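You operate a simulated robot arm through the tools that you are given. There is no shell and no other tool.

You run a simulated robot arm. Do the job below in one go: nothing can be reset, and whatever is moved stays where it is left.

## Task
Gauge the coupling half's bore, green plug first: green tray if the red plug stays out, else red tray.
Fine: both plug gauges go back into their stand.

The check looks at the end state, three seconds after you hand in, the way a careful person would. Anything else that was tipped, shoved, dropped, spilled or broken makes it a failure.

## Robot
A 5-joint arm with a two-finger parallel gripper, fixed in place. Base frame: the origin is at the foot of the arm, x ahead of it, y to its left, z up; the work surface is at about z = 0. Lengths are in cm, angles in rad, forces in N, time in s.
With the tool pointing down near the work surface it reaches from about 26 to 60 cm from the base axis. Its first joint turns from -1.152 to 1.152 rad. The tool tilts only in the upright plane through the base axis and itself; it spins freely about its own axis. Payload 1.57 kg.
The tool frame sits at the grasp point between the pads (the TCP): z along the fingers, y along the line on which they close. The tips reach 3 cm beyond it. The gripper opens to 8 cm. The fingers are 1.7 cm wide and 1.2 cm thick; the gripper's body (4 by 8.2 cm) begins 8 cm behind the TCP.
Orientation is told as [roll, pitch, yaw] about the base's x, y, z axes, in that order, counted from this pose: with the fingers straight down and closing along the base's y, the tool's x points along the base's -x, its y along +y and its z along -z.

## Interface
- The arm moves only by the tool play_rows. Its argument "deltas" is a list that holds one entry, the list of rows, each a list of 7 numbers: the turn, a rotation vector about the base's x, y, z in units of 4 degrees (1.0 is 4 degrees), then the shift along the base's x, y, z in units of 25 mm (1.0 is 25 mm), then the finger opening in cm, from 0 to 8. In form: [[[ax, ay, az, dx, dy, dz, jaw], ...]]. A call has 1 to 20 rows; each row shifts and turns the commanded pose from where the row before left it. A call with a number of a shift or a turn outside -1 to 1 is refused whole. Each row takes 0.2 s and may step no farther than 5 cm and 0.15 rad from the row before; otherwise, or with a gripper value out of range, the whole call is refused. A pose out of reach is approached as far as the arm can. The call stops where the force on the tool passes 40 N (or 10 N more than at its start, if that is more) or the arm is blocked; 0.2 s more then pass. The fingers move at their own pace (about 15.3 cm/s each) and stop on an object; they squeeze with about 29 N. The grip force told is the motor's: it shows also when the fingers shut on nothing. Time passes only in rows, and 0.2 s behind the last, so rows that do not move let the fingers close. It gives the time, the measured TCP pose, the force on the tool (base axes), the opening and the grip force at its end, in the units of the frame above (readings bear some noise), with the torque about the TCP (base axes, N m) and any sound that the robot's microphone picked up.
- Cameras (640 x 400 px; columns grow to the right, rows downward): "scene" is fixed at [6.01, 42.51, 51.6]; the picture's right is [-0.34, -0.94, 0.00], its down [-0.70, 0.25, -0.67] and it looks along [0.63, -0.23, -0.74] (base axes); focal length 273 px, centre (320, 200). "wrist" rides on the gripper at [7.2, -0.7, -12.2] in the tool frame; the picture's right is [0.09, 1.00, 0.00], its down [-0.84, 0.08, -0.54] and it looks along [-0.54, 0.05, 0.84] (tool axes); focal length 238 px, centre (320, 200). There is no depth. A picture from a camera that has moved, and an enlarged one, comes with that camera's place and axes in the base frame and with its lens. The place of the scene camera against the robot may be out by one fixed shift of up to 1.8 cm in any direction.
- grab_frame(camera): a new picture of that camera. It takes no simulated time.
- inspect(camera, box): a new picture of the part [left, top, right, bottom] of that camera's present view, enlarged. It takes no simulated time.
- close_job(): hands the job in; it is judged then, once.

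Nothing tells you positions but the pictures and the camera data. Unless the task says otherwise, let go and move clear before handing in.

The tools are called after ">>>" as a command line: name --argument value ..., lists and objects as JSON in quotes. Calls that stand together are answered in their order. play_rows: Moves the arm, as the interface text tells. Its arguments: {"type":"object","properties":{"deltas":{"type":"array","items":{"type":"array","items":{"type":"array","items":{"type":"number"}}}}},"required":["deltas"]} The other tools are called the same way: grab_frame (camera) takes a picture; inspect (camera, box) takes an enlarged picture of a part of a camera's view; close_job () hands the job in.

At the start:

```text
time_s: 0.0
ee_pos: [20.69, 24.0, 31.52]
ee_rot: [0.002, 0.0, 0.001]
force: [0.1, 0.4, -0.6]
torque: [0.04, 0.0, 0.02]
width: 8.01
finger_force: 0.1
```

scene: 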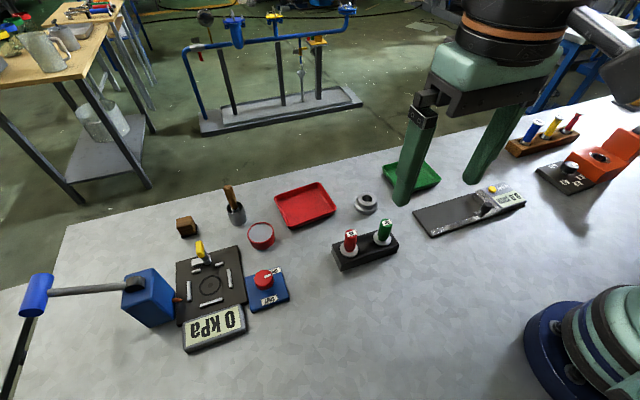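
wrist: 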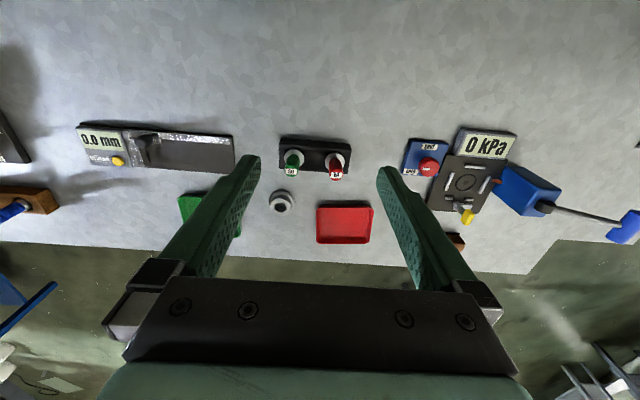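

I see a bench with a dark plug stand (red and green plugs), a grey ring-shaped coupling half, a green tray, a red tray and other instruments. I'll enlarge the views to locate them.

>>> inspect --camera "scene" --box '[310, 150, 470, 280]'

>>> inspect --camera "wrist" --box '[240, 120, 400, 250]'

```text
3.08 times, centred on (390, 215) of scene
camera zoom: at [6.01, 42.51, 51.6], right [-0.34, -0.94, 0.0], down [-0.7, 0.25, -0.67], along [0.63, -0.23, -0.74], focal length 841 px, centre (105, 154)
```

zoom: 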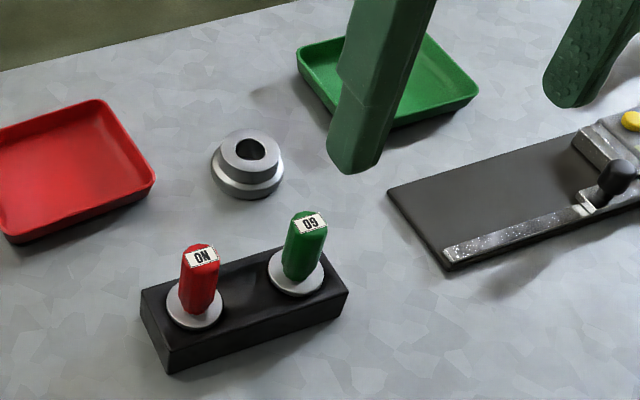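

```text
3.08 times, centred on (320, 185) of wrist
camera zoom: at [13.61, 23.46, 43.84], right [-0.09, 1.0, 0.0], down [0.84, 0.08, 0.54], along [0.54, 0.05, -0.84], focal length 733 px, centre (320, 246)
```

zoom: 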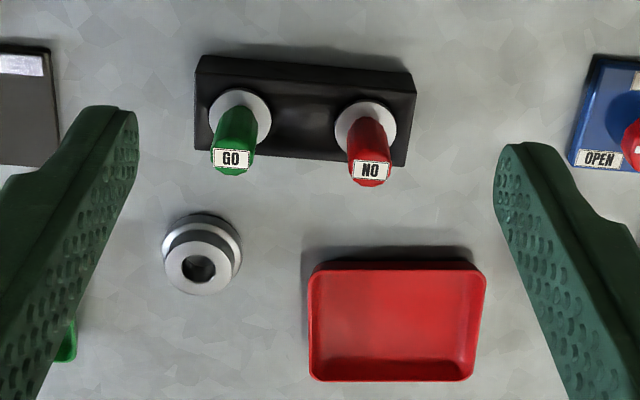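

The stand lies near (31, 24), with green at y≈20 and red at y≈28. The coupling is near (42.4, 17.8), the red tray near (47, 32) and the green tray near (48, 1). I'll move closer for a better view.

>>> play_rows --deltas '[[[0, 0, 0, 0.888, -0.267, -0.6, 8], [0, 0, 0, 0.888, -0.267, -0.6, 8], [0, 0, 0, 0.888, -0.267, -0.6, 8], [0, 0, 0, 0.888, -0.267, -0.6, 8], [0, 0, 0, 0.888, -0.267, -0.6, 8], [0, 0, 0, 0.888, -0.267, -0.6, 8], [0, 0, 0, 0, 0, 0, 8]]]'

>>> grab_frame --camera "wrist"

>>> grab_frame --camera "scene"

```text
time_s: 1.6
ee_pos: [34.14, 19.91, 22.53]
ee_rot: [0.0, -0.001, 0.001]
force: [0.3, -0.7, 0.1]
torque: [-0.01, -0.03, -0.05]
width: 7.99
finger_force: 0.1
```

```text
taken
camera wrist: at [26.95, 19.28, 34.79], right [-0.09, 1.0, 0.0], down [0.84, 0.08, 0.54], along [0.54, 0.05, -0.84], focal length 238 px, centre (320, 200)
```

wrist: 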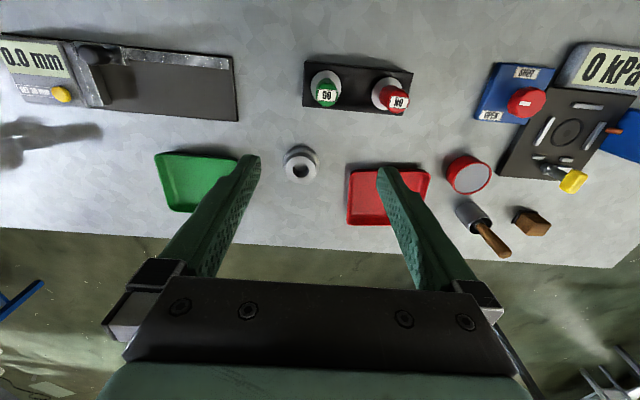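

```text
taken
```

scene: 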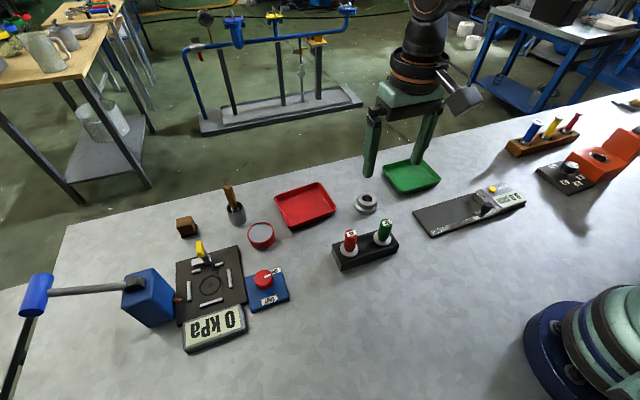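

The new view shows the stand, the coupling between the two trays, and the green tray. I'll enlarge the key parts for precise positions.

>>> inspect --camera "wrist" --box '[290, 40, 430, 128]'

>>> inspect --camera "wrist" --box '[260, 130, 340, 200]'

>>> inspect --camera "scene" --box '[325, 180, 405, 280]'

>>> inspect --camera "wrist" --box '[130, 130, 450, 240]'

```text
4.55 times, centred on (360, 84) of wrist
camera zoom: at [26.95, 19.28, 34.79], right [-0.09, 1.0, 0.0], down [0.84, 0.08, 0.54], along [0.54, 0.05, -0.84], focal length 1083 px, centre (138, 727)
```

zoom: 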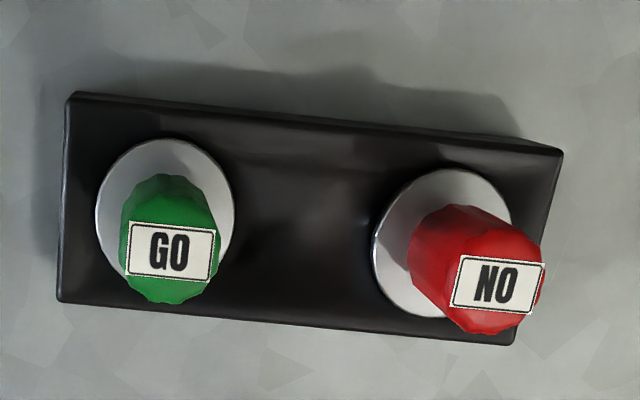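

```text
5.71 times, centred on (300, 165) of wrist
camera zoom: at [26.95, 19.28, 34.79], right [-0.09, 1.0, 0.0], down [0.84, 0.08, 0.54], along [0.54, 0.05, -0.84], focal length 1362 px, centre (434, 400)
```

zoom: 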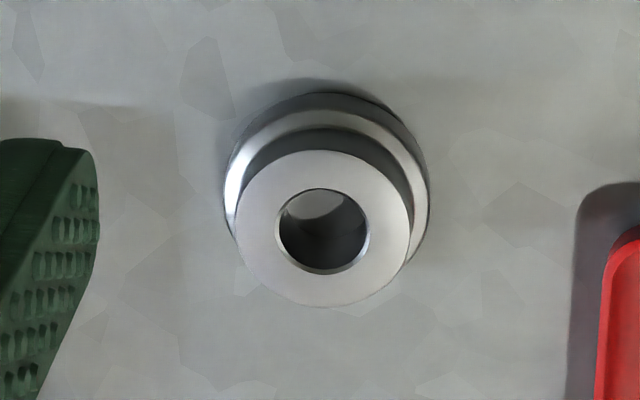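

```text
4.00 times, centred on (365, 230) of scene
camera zoom: at [6.01, 42.51, 51.6], right [-0.34, -0.94, 0.0], down [-0.7, 0.25, -0.67], along [0.63, -0.23, -0.74], focal length 1093 px, centre (140, 80)
```

zoom: 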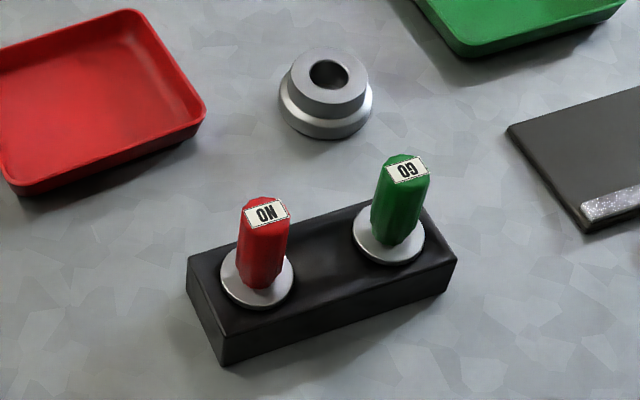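

```text
2.00 times, centred on (290, 185) of wrist
camera zoom: at [26.95, 19.28, 34.79], right [-0.09, 1.0, 0.0], down [0.84, 0.08, 0.54], along [0.54, 0.05, -0.84], focal length 477 px, centre (380, 230)
```

zoom: 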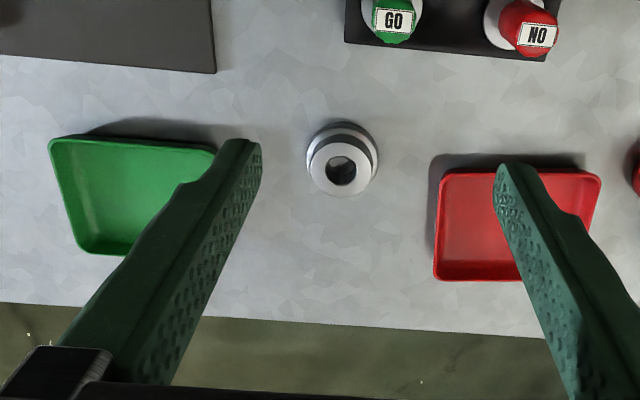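

The green plug is near (31.4, 20.4) with its handle top around z≈8.7 and its disc at z≈2.6. The coupling bore is near (42.7, 17.8). I'll hover over the green plug and check alignment before descending.

>>> play_rows --deltas '[[[0, 0, 0, -0.272, 0.047, -0.85, 6], [0, 0, 0, -0.272, 0.047, -0.85, 6], [0, 0, 0, -0.272, 0.047, -0.85, 6], [0, 0, 0, -0.272, 0.047, -0.85, 6], [0, 0, 0, 0, 0, 0, 6]]]'

>>> grab_frame --camera "wrist"

>>> inspect --camera "scene" --box '[310, 120, 470, 280]'

```text
time_s: 2.8
ee_pos: [31.48, 20.41, 13.99]
ee_rot: [-0.001, 0.0, 0.0]
force: [0.1, 0.2, 0.4]
torque: [0.0, 0.04, -0.02]
width: 6.01
finger_force: 0.1
```

```text
taken
camera wrist: at [24.32, 19.84, 26.27], right [-0.09, 1.0, 0.0], down [0.84, 0.08, 0.54], along [0.54, 0.05, -0.84], focal length 238 px, centre (320, 200)
```

wrist: 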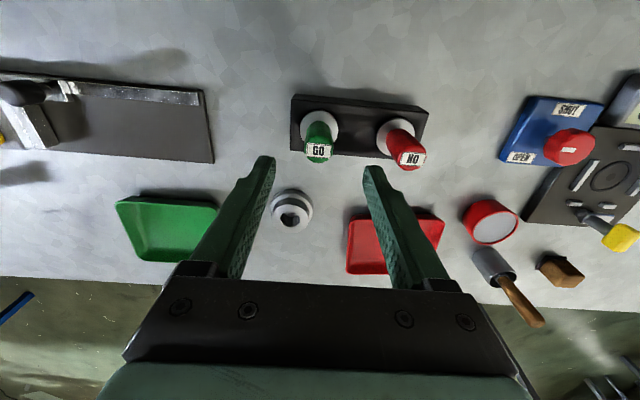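

```text
2.50 times, centred on (390, 200) of scene
camera zoom: at [6.01, 42.51, 51.6], right [-0.34, -0.94, 0.0], down [-0.7, 0.25, -0.67], along [0.63, -0.23, -0.74], focal length 683 px, centre (145, 200)
```

zoom: 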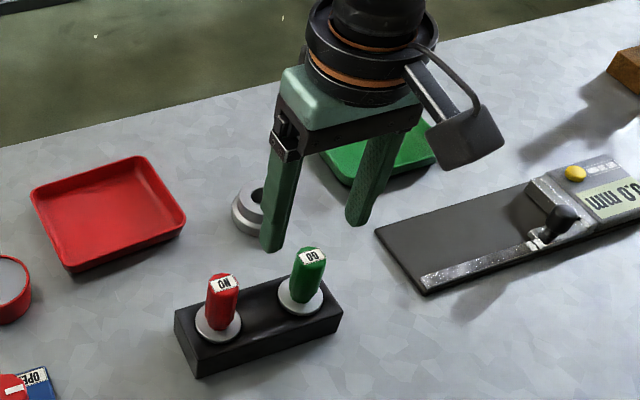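

The gripper is over the green plug, tips above its handle. I'll measure the plug more precisely here.

>>> inspect --camera "wrist" --box '[280, 80, 440, 180]'

>>> inspect --camera "wrist" --box '[251, 170, 331, 250]'

```text
4.00 times, centred on (360, 130) of wrist
camera zoom: at [24.32, 19.84, 26.27], right [-0.09, 1.0, 0.0], down [0.84, 0.08, 0.54], along [0.54, 0.05, -0.84], focal length 953 px, centre (160, 480)
```

zoom: 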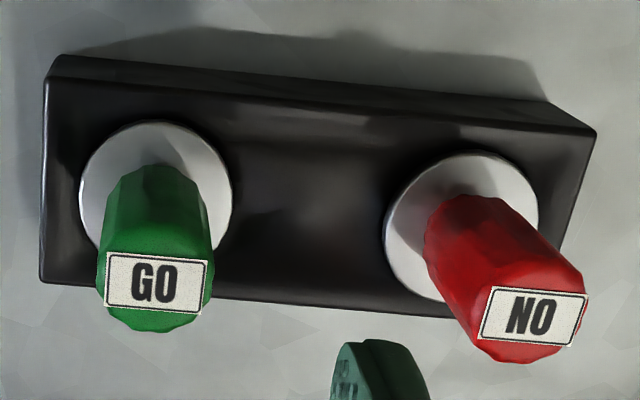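

```text
5.00 times, centred on (291, 210) of wrist
camera zoom: at [24.32, 19.84, 26.27], right [-0.09, 1.0, 0.0], down [0.84, 0.08, 0.54], along [0.54, 0.05, -0.84], focal length 1192 px, centre (465, 150)
```

zoom: 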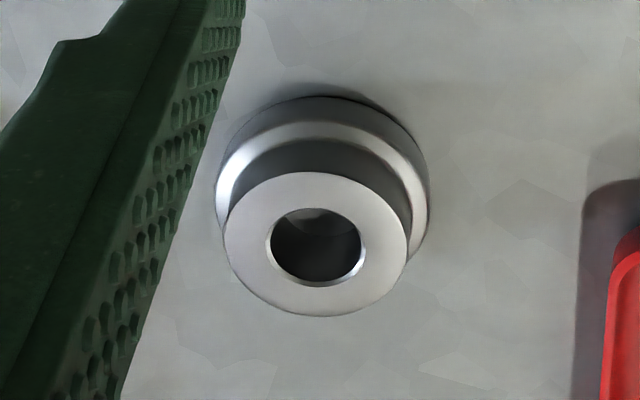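

The green plug centre is about (31.3, 20.4). I'm descending with the fingers astride its handle, then closing.

>>> play_rows --deltas '[[[0, 0, 0, -0.023, 0, -0.77, 6], [0, 0, 0, -0.023, 0, -0.77, 6], [0, 0, 0, -0.023, 0, -0.77, 6], [0, 0, 0, -0.02, 0, -0.77, 6], [0, 0, 0, 0, 0, 0, 6]]]'

>>> inspect --camera "wrist" --box '[220, 100, 420, 260]'

>>> inspect --camera "scene" --box '[310, 120, 470, 280]'

```text
time_s: 4.0
ee_pos: [30.77, 20.51, 6.38]
ee_rot: [-0.001, 0.001, 0.0]
force: [-0.4, -0.1, -0.2]
torque: [0.01, -0.01, 0.01]
width: 6.0
finger_force: 0.1
```

```text
2.50 times, centred on (320, 180) of wrist
camera zoom: at [23.83, 19.9, 18.67], right [-0.09, 1.0, 0.0], down [0.84, 0.08, 0.54], along [0.54, 0.05, -0.84], focal length 596 px, centre (320, 250)
```

zoom: 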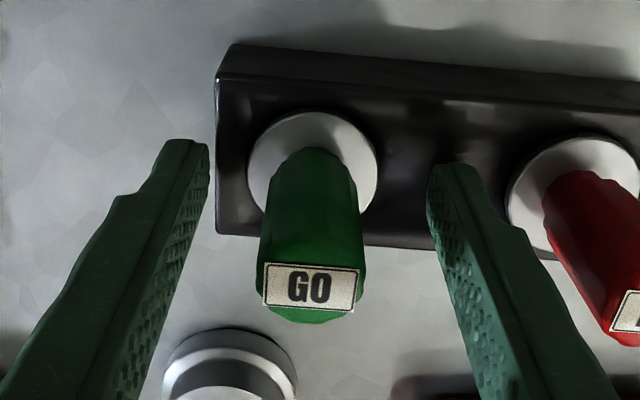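

```text
2.50 times, centred on (390, 200) of scene
camera zoom: at [6.01, 42.51, 51.6], right [-0.34, -0.94, 0.0], down [-0.7, 0.25, -0.67], along [0.63, -0.23, -0.74], focal length 683 px, centre (145, 200)
```

zoom: 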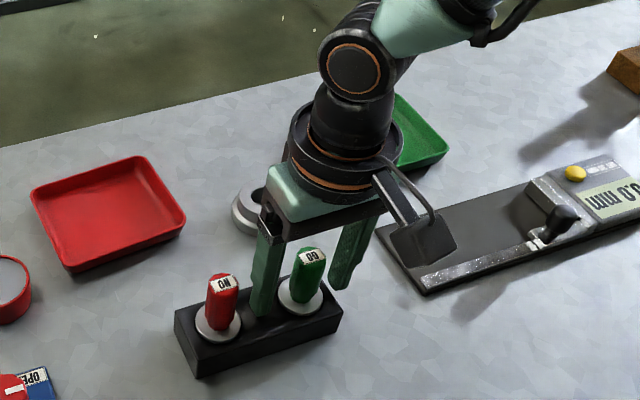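

The fingers straddle the green handle. The pose reading looks a bit off from the command, so I'll re-read it before closing.

>>> play_rows --deltas '[[[0, 0, 0, 0, 0, 0, 6], [0, 0, 0, 0, 0, 0, 6]]]'

>>> inspect --camera "wrist" --box '[220, 100, 420, 260]'

```text
time_s: 4.6
ee_pos: [30.88, 20.45, 6.39]
ee_rot: [0.0, 0.0, -0.002]
force: [0.7, -0.6, -0.5]
torque: [-0.02, 0.01, -0.01]
width: 6.0
finger_force: 0.0
```

```text
2.50 times, centred on (320, 180) of wrist
camera zoom: at [23.85, 19.91, 18.69], right [-0.09, 1.0, 0.0], down [0.84, 0.08, 0.54], along [0.54, 0.05, -0.84], focal length 596 px, centre (320, 250)
```

zoom: 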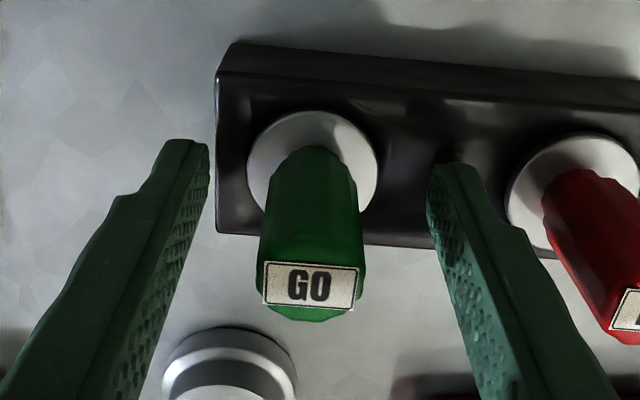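

I estimate a correction of about +0.17 in x and −0.17 in y. I'll apply it, then close on the handle.

>>> play_rows --deltas '[[[0, 0, 0, 0.068, -0.068, 0, 6], [0, 0, 0, 0, 0, 0, 4], [0, 0, 0, 0, 0, 0, 3], [0, 0, 0, 0, 0, 0, 0], [0, 0, 0, 0, 0, 0, 0], [0, 0, 0, 0, 0, 0, 0]]]'

>>> inspect --camera "wrist" --box '[220, 100, 420, 260]'

>>> inspect --camera "scene" --box '[310, 170, 440, 280]'

```text
time_s: 6.0
ee_pos: [31.17, 20.45, 6.42]
ee_rot: [0.001, 0.001, 0.0]
force: [-0.3, 0.6, 1.0]
torque: [0.03, 0.02, -0.03]
width: 3.58
finger_force: 28.7
```

```text
2.50 times, centred on (320, 180) of wrist
camera zoom: at [24.01, 19.77, 18.68], right [-0.09, 1.0, 0.0], down [0.84, 0.08, 0.54], along [0.54, 0.05, -0.84], focal length 596 px, centre (320, 250)
```

zoom: 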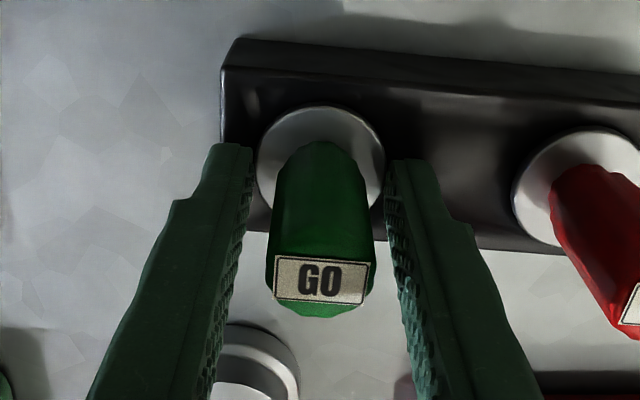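

```text
3.64 times, centred on (375, 225) of scene
camera zoom: at [6.01, 42.51, 51.6], right [-0.34, -0.94, 0.0], down [-0.7, 0.25, -0.67], along [0.63, -0.23, -0.74], focal length 994 px, centre (120, 109)
```

zoom: 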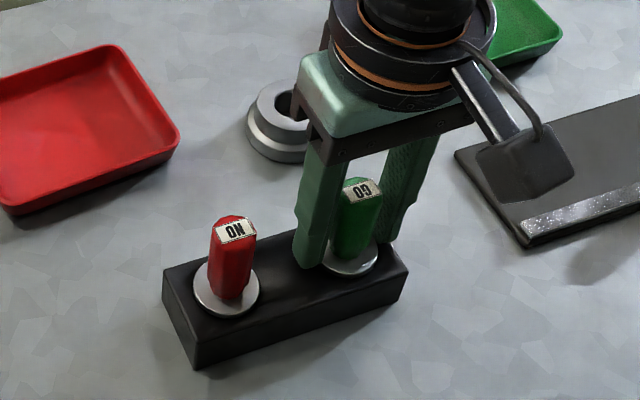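

The fingers stopped at 3.58 cm, which is the disc rim rather than the handle, so the disc sits higher than I thought. I'll open, rise about 1.1 cm and grip the handle.

>>> play_rows --deltas '[[[0, 0, 0, 0, 0, 0, 5], [0, 0, 0, 0, 0, 0, 5], [0, 0, 0, 0, 0, 0.46, 5], [0, 0, 0, 0, 0, 0, 3], [0, 0, 0, 0, 0, 0, 0], [0, 0, 0, 0, 0, 0, 0], [0, 0, 0, 0, 0, 0, 0]]]'

>>> inspect --camera "wrist" --box '[220, 100, 420, 260]'

>>> inspect --camera "scene" --box '[310, 170, 440, 280]'

```text
time_s: 7.6
ee_pos: [31.09, 20.29, 7.52]
ee_rot: [0.001, 0.0, 0.0]
force: [0.4, 1.2, 0.0]
torque: [0.11, 0.05, 0.0]
width: 2.21
finger_force: 28.7
```

```text
2.50 times, centred on (320, 180) of wrist
camera zoom: at [24.0, 19.74, 19.85], right [-0.09, 1.0, 0.0], down [0.84, 0.08, 0.54], along [0.54, 0.05, -0.84], focal length 596 px, centre (320, 250)
```

zoom: 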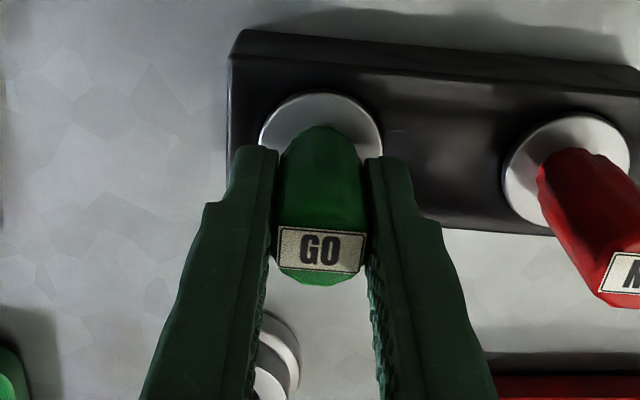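

```text
3.64 times, centred on (375, 225) of scene
camera zoom: at [6.01, 42.51, 51.6], right [-0.34, -0.94, 0.0], down [-0.7, 0.25, -0.67], along [0.63, -0.23, -0.74], focal length 994 px, centre (120, 109)
```

zoom: 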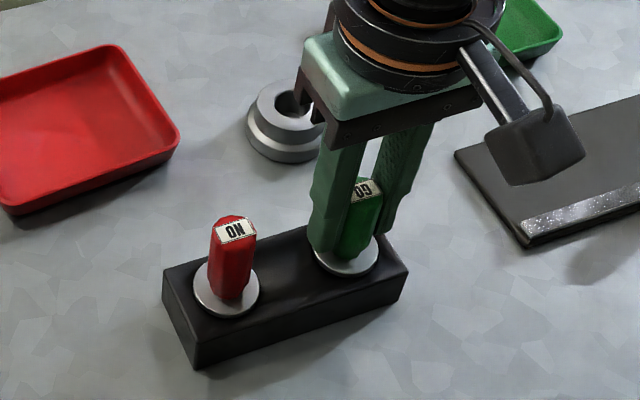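

The handle is now gripped at 2.21 cm. I'll lift straight up out of the stand.

>>> play_rows --deltas '[[[0, 0, 0, 0, 0, 0.3, 0], [0, 0, 0, 0, 0, 0.5, 0], [0, 0, 0, 0, 0, 0.6, 0], [0, 0, 0, 0, 0, 0.8, 0], [0, 0, 0, 0, 0, 0.8, 0], [0, 0, 0, 0, 0, 0, 0]]]'

>>> grab_frame --camera "wrist"

>>> inspect --camera "scene" --box '[310, 130, 470, 280]'

```text
time_s: 9.0
ee_pos: [31.19, 20.58, 14.91]
ee_rot: [0.0, 0.001, -0.001]
force: [0.3, -0.8, -2.0]
torque: [0.0, 0.0, 0.01]
width: 2.2
finger_force: 29.3
```

```text
taken
camera wrist: at [24.15, 19.92, 27.18], right [-0.09, 1.0, 0.0], down [0.84, 0.08, 0.54], along [0.54, 0.05, -0.84], focal length 238 px, centre (320, 200)
```

wrist: 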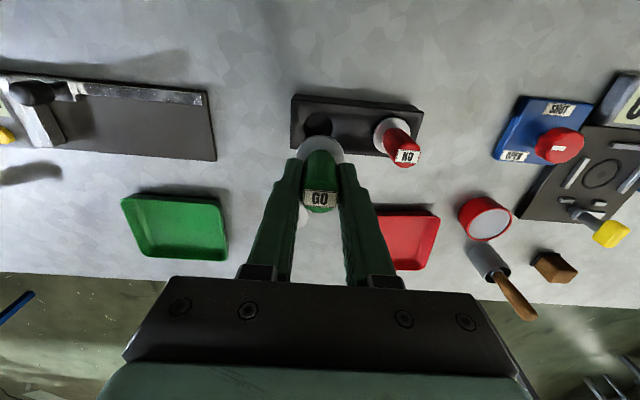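

```text
2.67 times, centred on (390, 205) of scene
camera zoom: at [6.01, 42.51, 51.6], right [-0.34, -0.94, 0.0], down [-0.7, 0.25, -0.67], along [0.63, -0.23, -0.74], focal length 729 px, centre (133, 187)
```

zoom: 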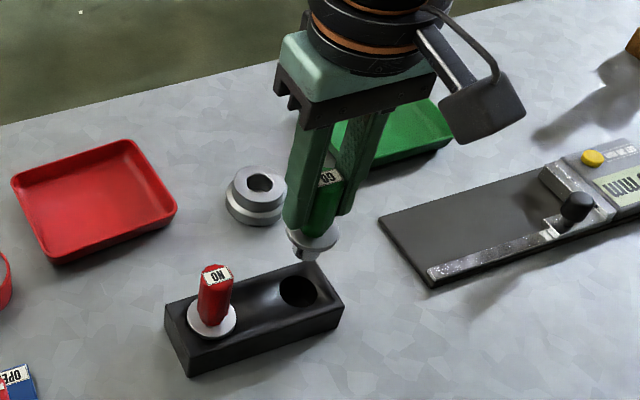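

The plug is out and held. I'll look closely at the pin and the stand hole.

>>> inspect --camera "scene" --box '[360, 190, 420, 250]'

>>> inspect --camera "wrist" --box '[270, 80, 390, 220]'

```text
6.67 times, centred on (390, 220) of scene
camera zoom: at [6.01, 42.51, 51.6], right [-0.34, -0.94, 0.0], down [-0.7, 0.25, -0.67], along [0.63, -0.23, -0.74], focal length 1822 px, centre (-147, 67)
```

zoom: 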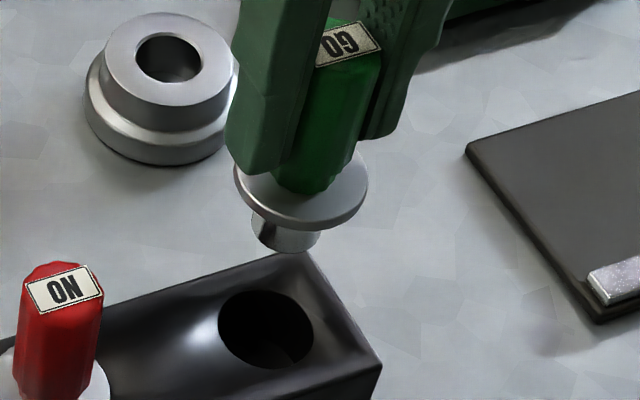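

```text
2.86 times, centred on (330, 150) of wrist
camera zoom: at [24.15, 19.92, 27.18], right [-0.09, 1.0, 0.0], down [0.84, 0.08, 0.54], along [0.54, 0.05, -0.84], focal length 681 px, centre (291, 343)
```

zoom: 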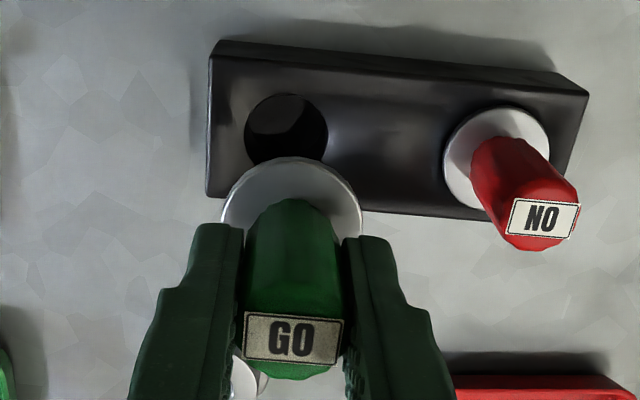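

The pin is about 1.8–2 cm in diameter and about 2 cm long. Next I'll move above the coupling bore at about (42.55, 17.8), staying high.

>>> play_rows --deltas '[[[0, 0, 0, 0.9, -0.22, 0, 0], [0, 0, 0, 0.9, -0.22, 0, 0], [0, 0, 0, 0.9, -0.22, 0, 0], [0, 0, 0, 0.9, -0.22, 0, 0], [0, 0, 0, 0.9, -0.22, 0, 0], [0, 0, 0, 0, 0, -0.4, 0], [0, 0, 0, 0, 0, 0, 0]]]'

>>> grab_frame --camera "wrist"

>>> inspect --camera "scene" --box '[310, 110, 450, 250]'

```text
time_s: 10.6
ee_pos: [42.54, 17.9, 14.14]
ee_rot: [-0.002, 0.003, -0.001]
force: [0.6, -0.1, -2.4]
torque: [0.03, -0.01, -0.02]
width: 2.21
finger_force: 29.0
```

```text
taken
camera wrist: at [35.35, 17.2, 26.39], right [-0.09, 1.0, 0.0], down [0.84, 0.08, 0.54], along [0.54, 0.05, -0.84], focal length 238 px, centre (320, 200)
```

wrist: 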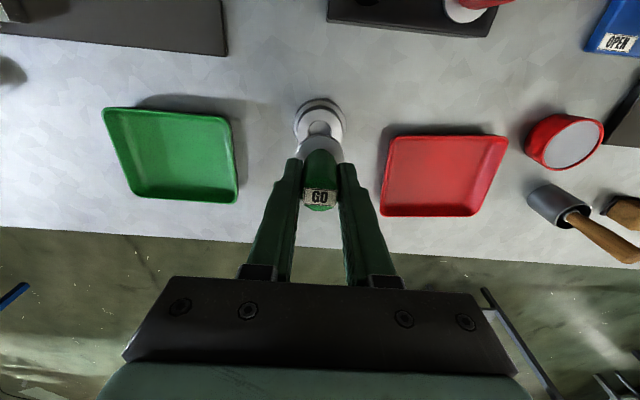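

```text
2.86 times, centred on (380, 180) of scene
camera zoom: at [6.01, 42.51, 51.6], right [-0.34, -0.94, 0.0], down [-0.7, 0.25, -0.67], along [0.63, -0.23, -0.74], focal length 781 px, centre (149, 257)
```

zoom: 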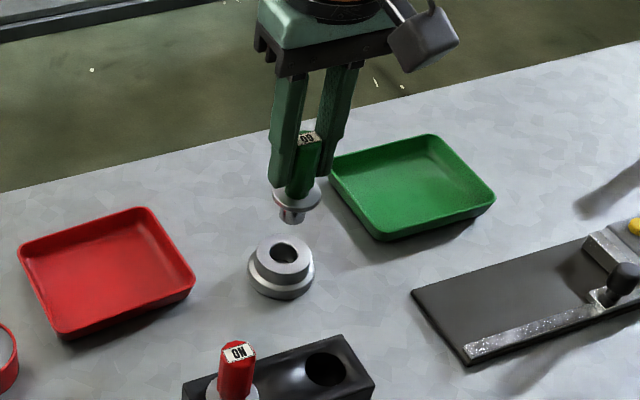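

The green plug is above the coupling. I'll zoom in to compare the plug axis with the bore from both cameras.

>>> inspect --camera "wrist" --box '[280, 85, 360, 165]'

>>> inspect --camera "scene" --box '[350, 150, 410, 220]'

```text
5.00 times, centred on (320, 125) of wrist
camera zoom: at [35.35, 17.2, 26.39], right [-0.09, 1.0, 0.0], down [0.84, 0.08, 0.54], along [0.54, 0.05, -0.84], focal length 1192 px, centre (320, 575)
```

zoom: 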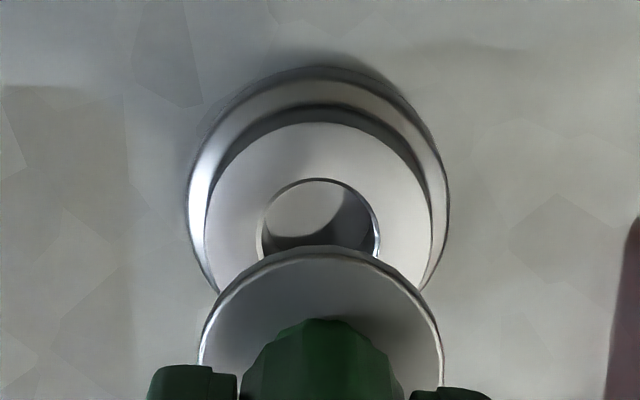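

```text
5.71 times, centred on (380, 185) of scene
camera zoom: at [6.01, 42.51, 51.6], right [-0.34, -0.94, 0.0], down [-0.7, 0.25, -0.67], along [0.63, -0.23, -0.74], focal length 1562 px, centre (-23, 286)
```

zoom: 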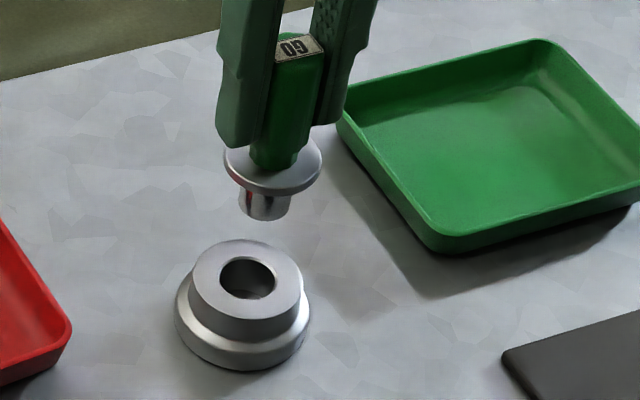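

From the wrist geometry the bore is at (42.59, 17.85), and the plug axis is about 0.3 cm short in x. I'll shift and lower to just above the hub, then compare again.

>>> play_rows --deltas '[[[0, 0, 0, 0.1, 0, -0.5, 0], [0, 0, 0, 0, 0, -0.5, 0], [0, 0, 0, 0, 0, -0.4, 0], [0, 0, 0, 0, 0, -0.2, 0], [0, 0, 0, 0, 0, 0, 0]]]'

>>> inspect --camera "wrist" --box '[280, 75, 360, 155]'

>>> inspect --camera "scene" --box '[340, 170, 400, 225]'

```text
time_s: 11.8
ee_pos: [42.7, 17.5, 9.95]
ee_rot: [-0.001, 0.0, 0.0]
force: [0.0, -0.1, -1.1]
torque: [-0.01, 0.0, 0.0]
width: 2.2
finger_force: 29.2
```

```text
5.00 times, centred on (320, 115) of wrist
camera zoom: at [35.57, 17.05, 22.26], right [-0.09, 1.0, 0.0], down [0.84, 0.08, 0.54], along [0.54, 0.05, -0.84], focal length 1192 px, centre (320, 625)
```

zoom: 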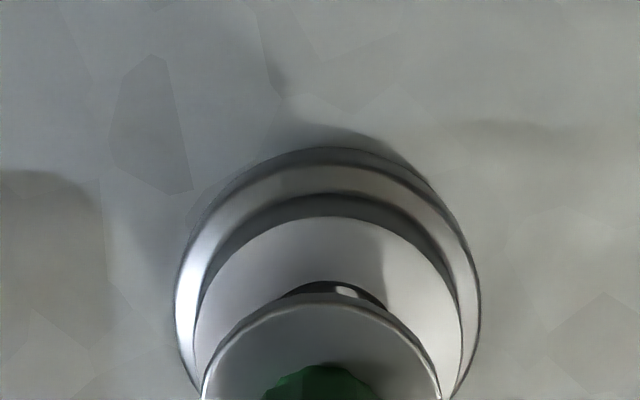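

```text
7.27 times, centred on (370, 198) of scene
camera zoom: at [6.01, 42.51, 51.6], right [-0.34, -0.94, 0.0], down [-0.7, 0.25, -0.67], along [0.63, -0.23, -0.74], focal length 1988 px, centre (-44, 218)
```

zoom: 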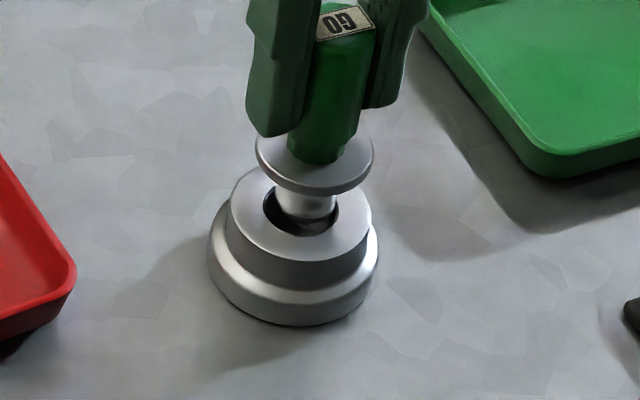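

The plug now appears about 0.2 cm short in both x and y. I'll zoom tighter in the scene view to confirm.

>>> inspect --camera "scene" --box '[362, 188, 386, 208]'

```text
16.00 times, centred on (374, 198) of scene
camera zoom: at [6.01, 42.51, 51.6], right [-0.34, -0.94, 0.0], down [-0.7, 0.25, -0.67], along [0.63, -0.23, -0.74], focal length 4373 px, centre (-544, 232)
```

zoom: 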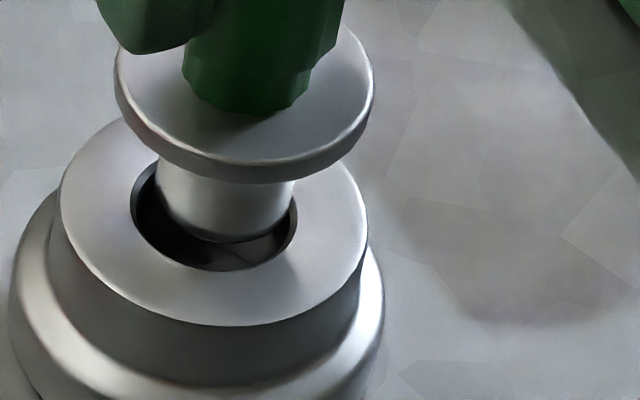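

The pin (~2.0 cm) sits almost over the bore opening. I'll apply a small correction and lower slightly, then view again.

>>> play_rows --deltas '[[[0, 0, 0, 0.05, 0.025, -0.08, 0], [0, 0, 0, 0, 0, 0, 0]]]'

>>> inspect --camera "scene" --box '[362, 188, 386, 208]'

>>> inspect --camera "wrist" --box '[280, 95, 360, 165]'

```text
time_s: 12.4
ee_pos: [42.88, 17.76, 9.87]
ee_rot: [-0.001, 0.0, -0.001]
force: [0.2, -0.2, -2.4]
torque: [0.03, -0.01, 0.01]
width: 2.21
finger_force: 29.6
```

```text
16.00 times, centred on (374, 198) of scene
camera zoom: at [6.01, 42.51, 51.6], right [-0.34, -0.94, 0.0], down [-0.7, 0.25, -0.67], along [0.63, -0.23, -0.74], focal length 4373 px, centre (-544, 232)
```

zoom: 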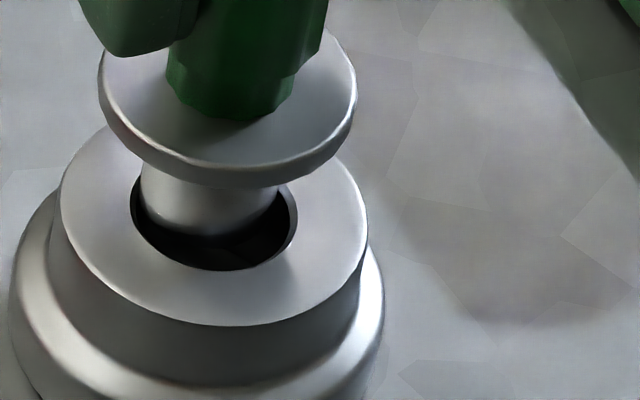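

```text
5.71 times, centred on (320, 130) of wrist
camera zoom: at [35.73, 17.19, 22.11], right [-0.09, 1.0, 0.0], down [0.84, 0.08, 0.54], along [0.54, 0.05, -0.84], focal length 1362 px, centre (320, 600)
```

zoom: 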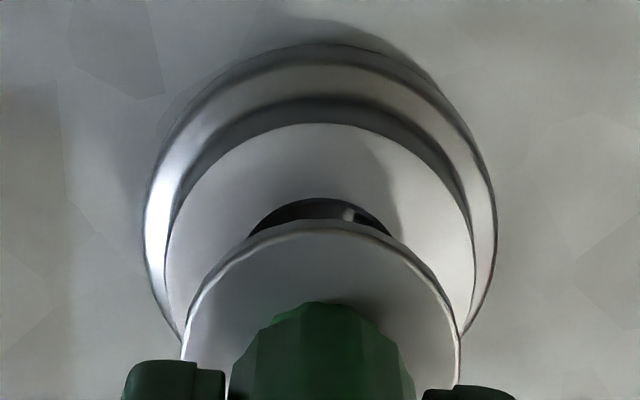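

The cameras disagree slightly on the remaining y offset. I'll zoom more tightly in both views.

>>> inspect --camera "scene" --box '[364, 191, 384, 206]'

>>> inspect --camera "wrist" --box '[285, 95, 355, 155]'

```text
16.00 times, centred on (374, 198) of scene
camera zoom: at [6.01, 42.51, 51.6], right [-0.34, -0.94, 0.0], down [-0.7, 0.25, -0.67], along [0.63, -0.23, -0.74], focal length 4373 px, centre (-544, 224)
```

zoom: 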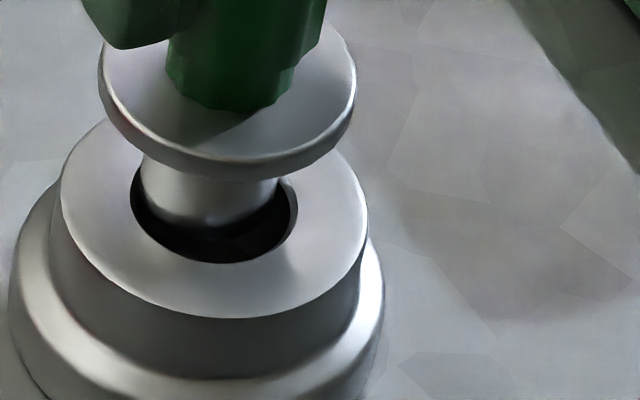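

```text
6.67 times, centred on (320, 125) of wrist
camera zoom: at [35.73, 17.19, 22.11], right [-0.09, 1.0, 0.0], down [0.84, 0.08, 0.54], along [0.54, 0.05, -0.84], focal length 1589 px, centre (320, 700)
```

zoom: 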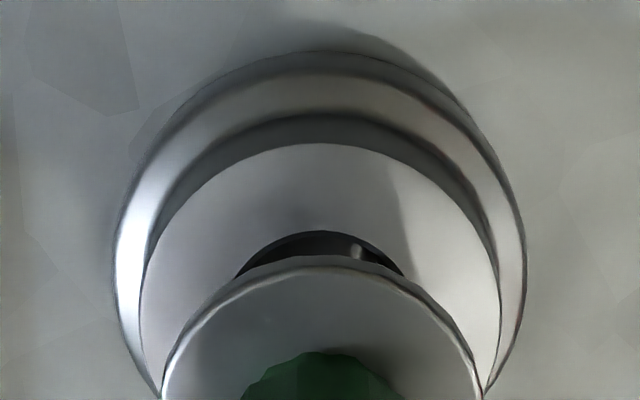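

Both views say the plug is within about 0.2 cm of the bore. I'll nudge −0.08 in y and descend slowly while watching the force.

>>> play_rows --deltas '[[[0, 0, 0, 0, -0.035, 0, 0], [0, 0, 0, 0, 0, -0.1, 0], [0, 0, 0, 0, 0, -0.1, 0], [0, 0, 0, 0, 0, -0.1, 0], [0, 0, 0, 0, 0, 0, 0]]]'

>>> inspect --camera "scene" --box '[362, 188, 386, 208]'

>>> inspect --camera "wrist" --box '[280, 95, 360, 165]'

```text
time_s: 13.6
ee_pos: [42.93, 17.55, 9.09]
ee_rot: [0.001, 0.0, -0.002]
force: [-0.2, -0.4, -1.5]
torque: [-0.01, 0.0, 0.01]
width: 2.2
finger_force: 28.8
```

```text
16.00 times, centred on (374, 198) of scene
camera zoom: at [6.01, 42.51, 51.6], right [-0.34, -0.94, 0.0], down [-0.7, 0.25, -0.67], along [0.63, -0.23, -0.74], focal length 4373 px, centre (-544, 232)
```

zoom: 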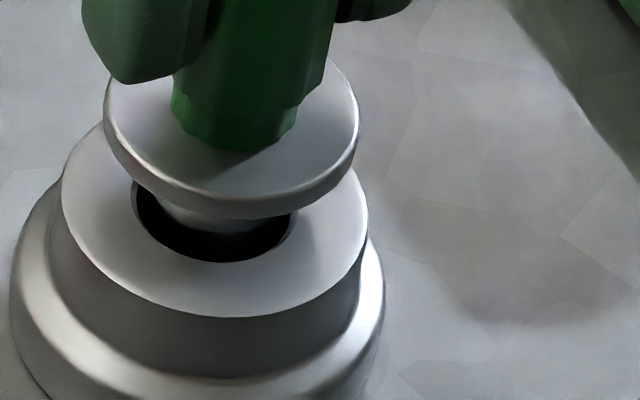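

```text
5.71 times, centred on (320, 130) of wrist
camera zoom: at [35.81, 16.98, 21.42], right [-0.09, 1.0, 0.0], down [0.84, 0.08, 0.54], along [0.54, 0.05, -0.84], focal length 1362 px, centre (320, 600)
```

zoom: 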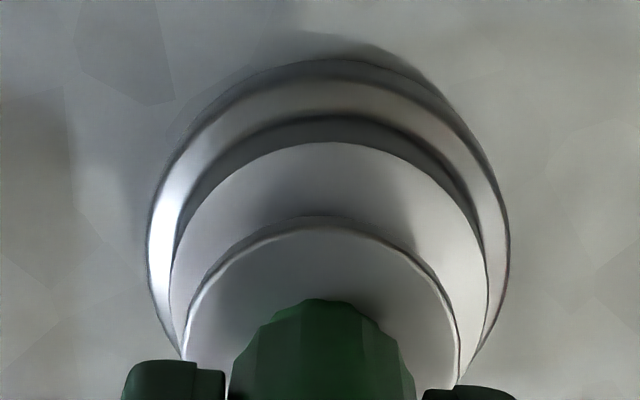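

The plug tip is right at the mouth of the bore with no significant force. I'll shift about +0.1 in y and +0.05 in x and continue down gently.

>>> play_rows --deltas '[[[0, 0, 0, 0.02, 0.04, 0, 0], [0, 0, 0, 0, 0, -0.08, 0], [0, 0, 0, 0, 0, -0.08, 0], [0, 0, 0, 0, 0, -0.08, 0], [0, 0, 0, 0, 0, 0, 0]]]'

>>> inspect --camera "scene" --box '[362, 188, 386, 208]'

>>> inspect --camera "wrist" --box '[280, 95, 360, 165]'

```text
time_s: 14.8
ee_pos: [42.99, 17.73, 8.63]
ee_rot: [0.001, -0.001, 0.0]
force: [0.0, -0.8, -0.6]
torque: [-0.04, 0.02, 0.03]
width: 2.21
finger_force: 29.3
```

```text
16.00 times, centred on (374, 198) of scene
camera zoom: at [6.01, 42.51, 51.6], right [-0.34, -0.94, 0.0], down [-0.7, 0.25, -0.67], along [0.63, -0.23, -0.74], focal length 4373 px, centre (-544, 232)
```

zoom: 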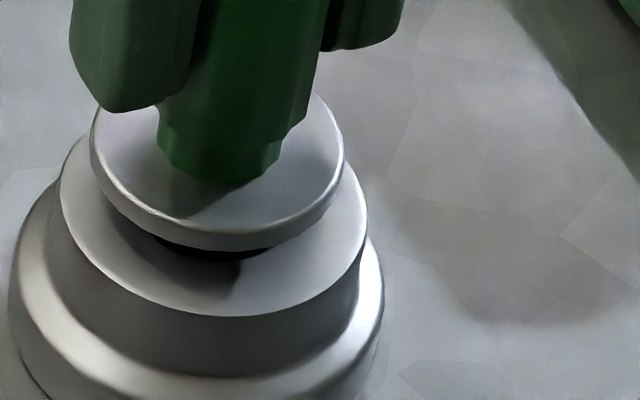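

```text
5.71 times, centred on (320, 130) of wrist
camera zoom: at [35.85, 17.09, 20.83], right [-0.09, 1.0, 0.0], down [0.84, 0.08, 0.54], along [0.54, 0.05, -0.84], focal length 1362 px, centre (320, 600)
```

zoom: 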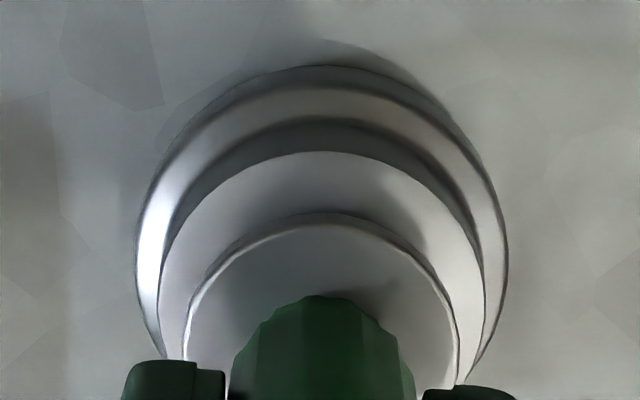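

The plug is descending freely into the bore and looks aligned. Continuing down in small steps.

>>> play_rows --deltas '[[[0, 0, 0, 0, 0, -0.1, 0], [0, 0, 0, 0, 0, -0.1, 0], [0, 0, 0, 0, 0, 0, 0]]]'

>>> inspect --camera "scene" --box '[362, 188, 386, 208]'

>>> inspect --camera "wrist" --box '[280, 95, 360, 165]'

```text
time_s: 15.6
ee_pos: [42.95, 17.64, 8.01]
ee_rot: [0.001, -0.001, -0.001]
force: [-3.0, 1.2, 8.9]
torque: [0.32, 0.25, -0.01]
width: 2.2
finger_force: 28.9
```

```text
16.00 times, centred on (374, 198) of scene
camera zoom: at [6.01, 42.5, 51.6], right [-0.34, -0.94, 0.0], down [-0.7, 0.25, -0.67], along [0.63, -0.23, -0.74], focal length 4373 px, centre (-544, 232)
```

zoom: 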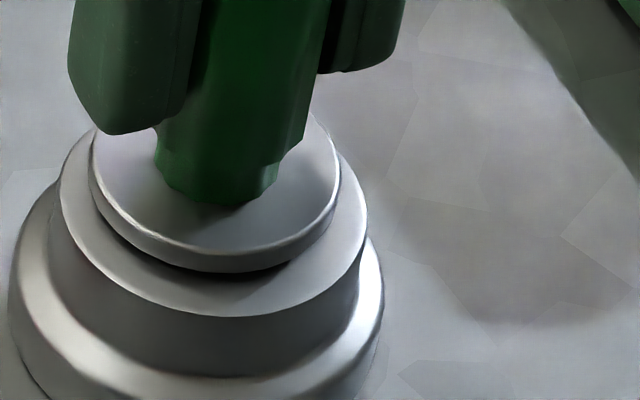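

```text
5.71 times, centred on (320, 130) of wrist
camera zoom: at [35.86, 17.05, 20.35], right [-0.09, 1.0, 0.0], down [0.84, 0.08, 0.54], along [0.54, 0.05, -0.84], focal length 1362 px, centre (320, 600)
```

zoom: 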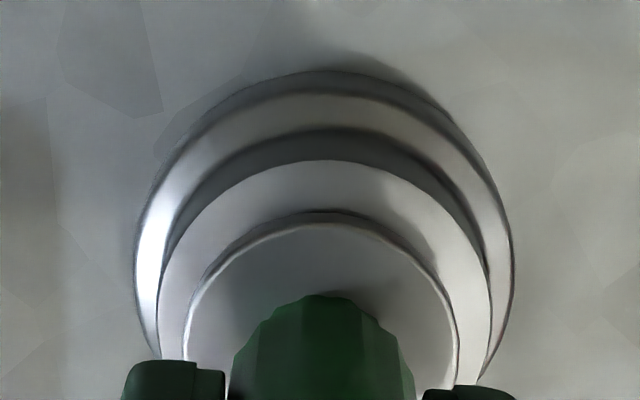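

Contact: the force is about 11 N up and −3 N in x, so the pin is pressing the bore's +x edge. I'll back off slightly, shift −x, and try again.

>>> play_rows --deltas '[[[0, 0, 0, 0, 0, 0.1, 0], [0, 0, 0, -0.04, 0.015, 0, 0], [0, 0, 0, 0, 0, -0.06, 0], [0, 0, 0, 0, 0, -0.06, 0], [0, 0, 0, 0, 0, 0, 0]]]'

>>> inspect --camera "scene" --box '[362, 188, 386, 208]'

>>> inspect --camera "wrist" --box '[280, 95, 360, 165]'

```text
time_s: 16.8
ee_pos: [42.91, 17.71, 8.13]
ee_rot: [-0.001, 0.0, 0.0]
force: [-3.4, -4.1, 19.2]
torque: [-0.42, 0.29, 0.0]
width: 2.19
finger_force: 28.8
```

```text
16.00 times, centred on (374, 198) of scene
camera zoom: at [6.01, 42.5, 51.6], right [-0.34, -0.94, 0.0], down [-0.7, 0.25, -0.67], along [0.63, -0.23, -0.74], focal length 4373 px, centre (-544, 232)
```

zoom: 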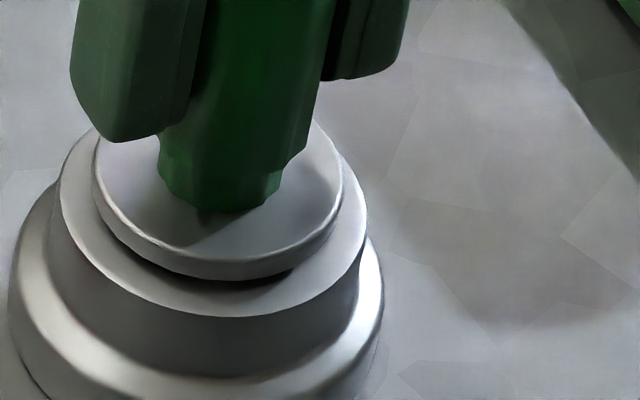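

```text
5.71 times, centred on (320, 130) of wrist
camera zoom: at [35.71, 17.06, 20.33], right [-0.09, 1.0, 0.0], down [0.84, 0.08, 0.54], along [0.54, 0.05, -0.84], focal length 1362 px, centre (320, 600)
```

zoom: 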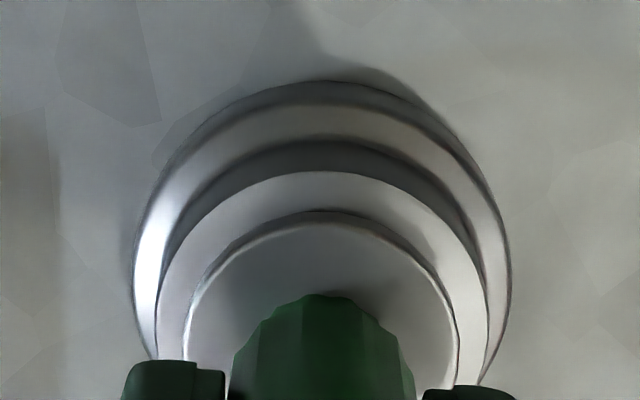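

The pin is well inside the bore (disc ~0.3 cm above the hub), but it is binding. I'll relieve it, move with the reaction force, and re-approach in fine steps.

>>> play_rows --deltas '[[[0, 0, 0, 0, 0, 0.12, 0], [0, 0, 0, -0.02, -0.025, 0, 0], [0, 0, 0, 0, 0, 0, 0]]]'

>>> inspect --camera "scene" --box '[362, 188, 386, 208]'

>>> inspect --camera "wrist" --box '[280, 95, 360, 165]'

```text
time_s: 17.6
ee_pos: [42.73, 17.57, 8.43]
ee_rot: [0.0, -0.001, 0.0]
force: [0.8, -0.7, -1.1]
torque: [-0.03, 0.0, -0.03]
width: 2.22
finger_force: 29.0
```

```text
16.00 times, centred on (374, 198) of scene
camera zoom: at [6.01, 42.51, 51.6], right [-0.34, -0.94, 0.0], down [-0.7, 0.25, -0.67], along [0.63, -0.23, -0.74], focal length 4373 px, centre (-544, 232)
```

zoom: 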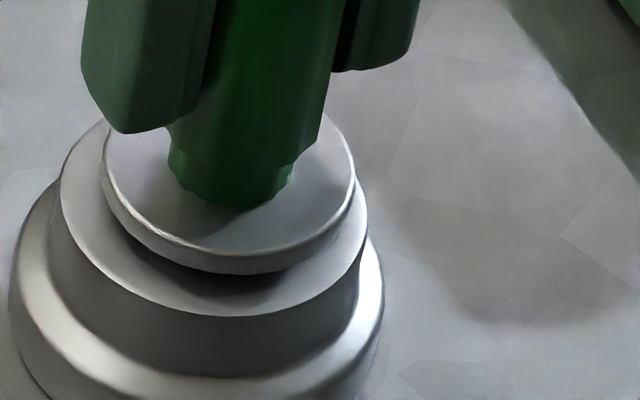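

```text
5.71 times, centred on (320, 130) of wrist
camera zoom: at [35.64, 16.99, 20.59], right [-0.09, 1.0, 0.0], down [0.84, 0.08, 0.54], along [0.54, 0.05, -0.84], focal length 1362 px, centre (320, 600)
```

zoom: 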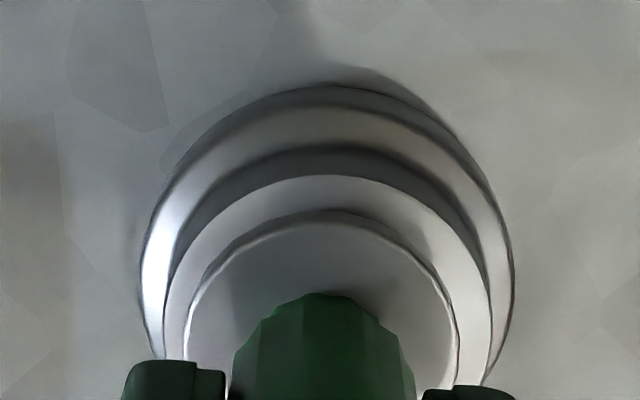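

The tool is free again, and the disc is now about 0.15–0.2 cm behind the hub centre in x and 0.1 cm in y. I'll re-centre to the earlier force-free position and descend gently.

>>> play_rows --deltas '[[[0, 0, 0, 0.04, 0.03, 0, 0], [0, 0, 0, 0.02, 0.01, 0, 0], [0, 0, 0, 0, 0, 0, 0]]]'

>>> inspect --camera "scene" --box '[362, 188, 386, 208]'

>>> inspect --camera "wrist" --box '[280, 95, 360, 165]'

```text
time_s: 18.4
ee_pos: [42.99, 17.69, 8.31]
ee_rot: [-0.001, 0.0, 0.0]
force: [-0.2, 0.3, -1.0]
torque: [0.0, 0.02, 0.01]
width: 2.23
finger_force: 29.4
```

```text
16.00 times, centred on (374, 198) of scene
camera zoom: at [6.01, 42.51, 51.6], right [-0.34, -0.94, 0.0], down [-0.7, 0.25, -0.67], along [0.63, -0.23, -0.74], focal length 4373 px, centre (-544, 232)
```

zoom: 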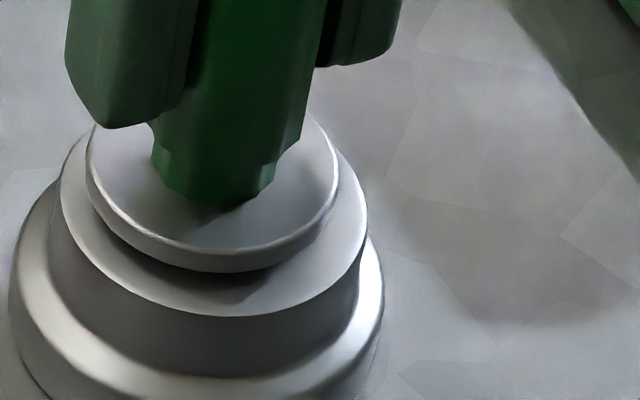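

```text
5.71 times, centred on (320, 130) of wrist
camera zoom: at [35.81, 17.15, 20.58], right [-0.09, 1.0, 0.0], down [0.84, 0.08, 0.54], along [0.54, 0.05, -0.84], focal length 1362 px, centre (320, 600)
```

zoom: 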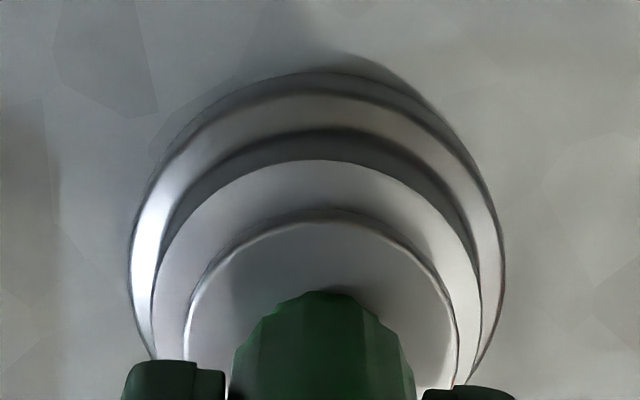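

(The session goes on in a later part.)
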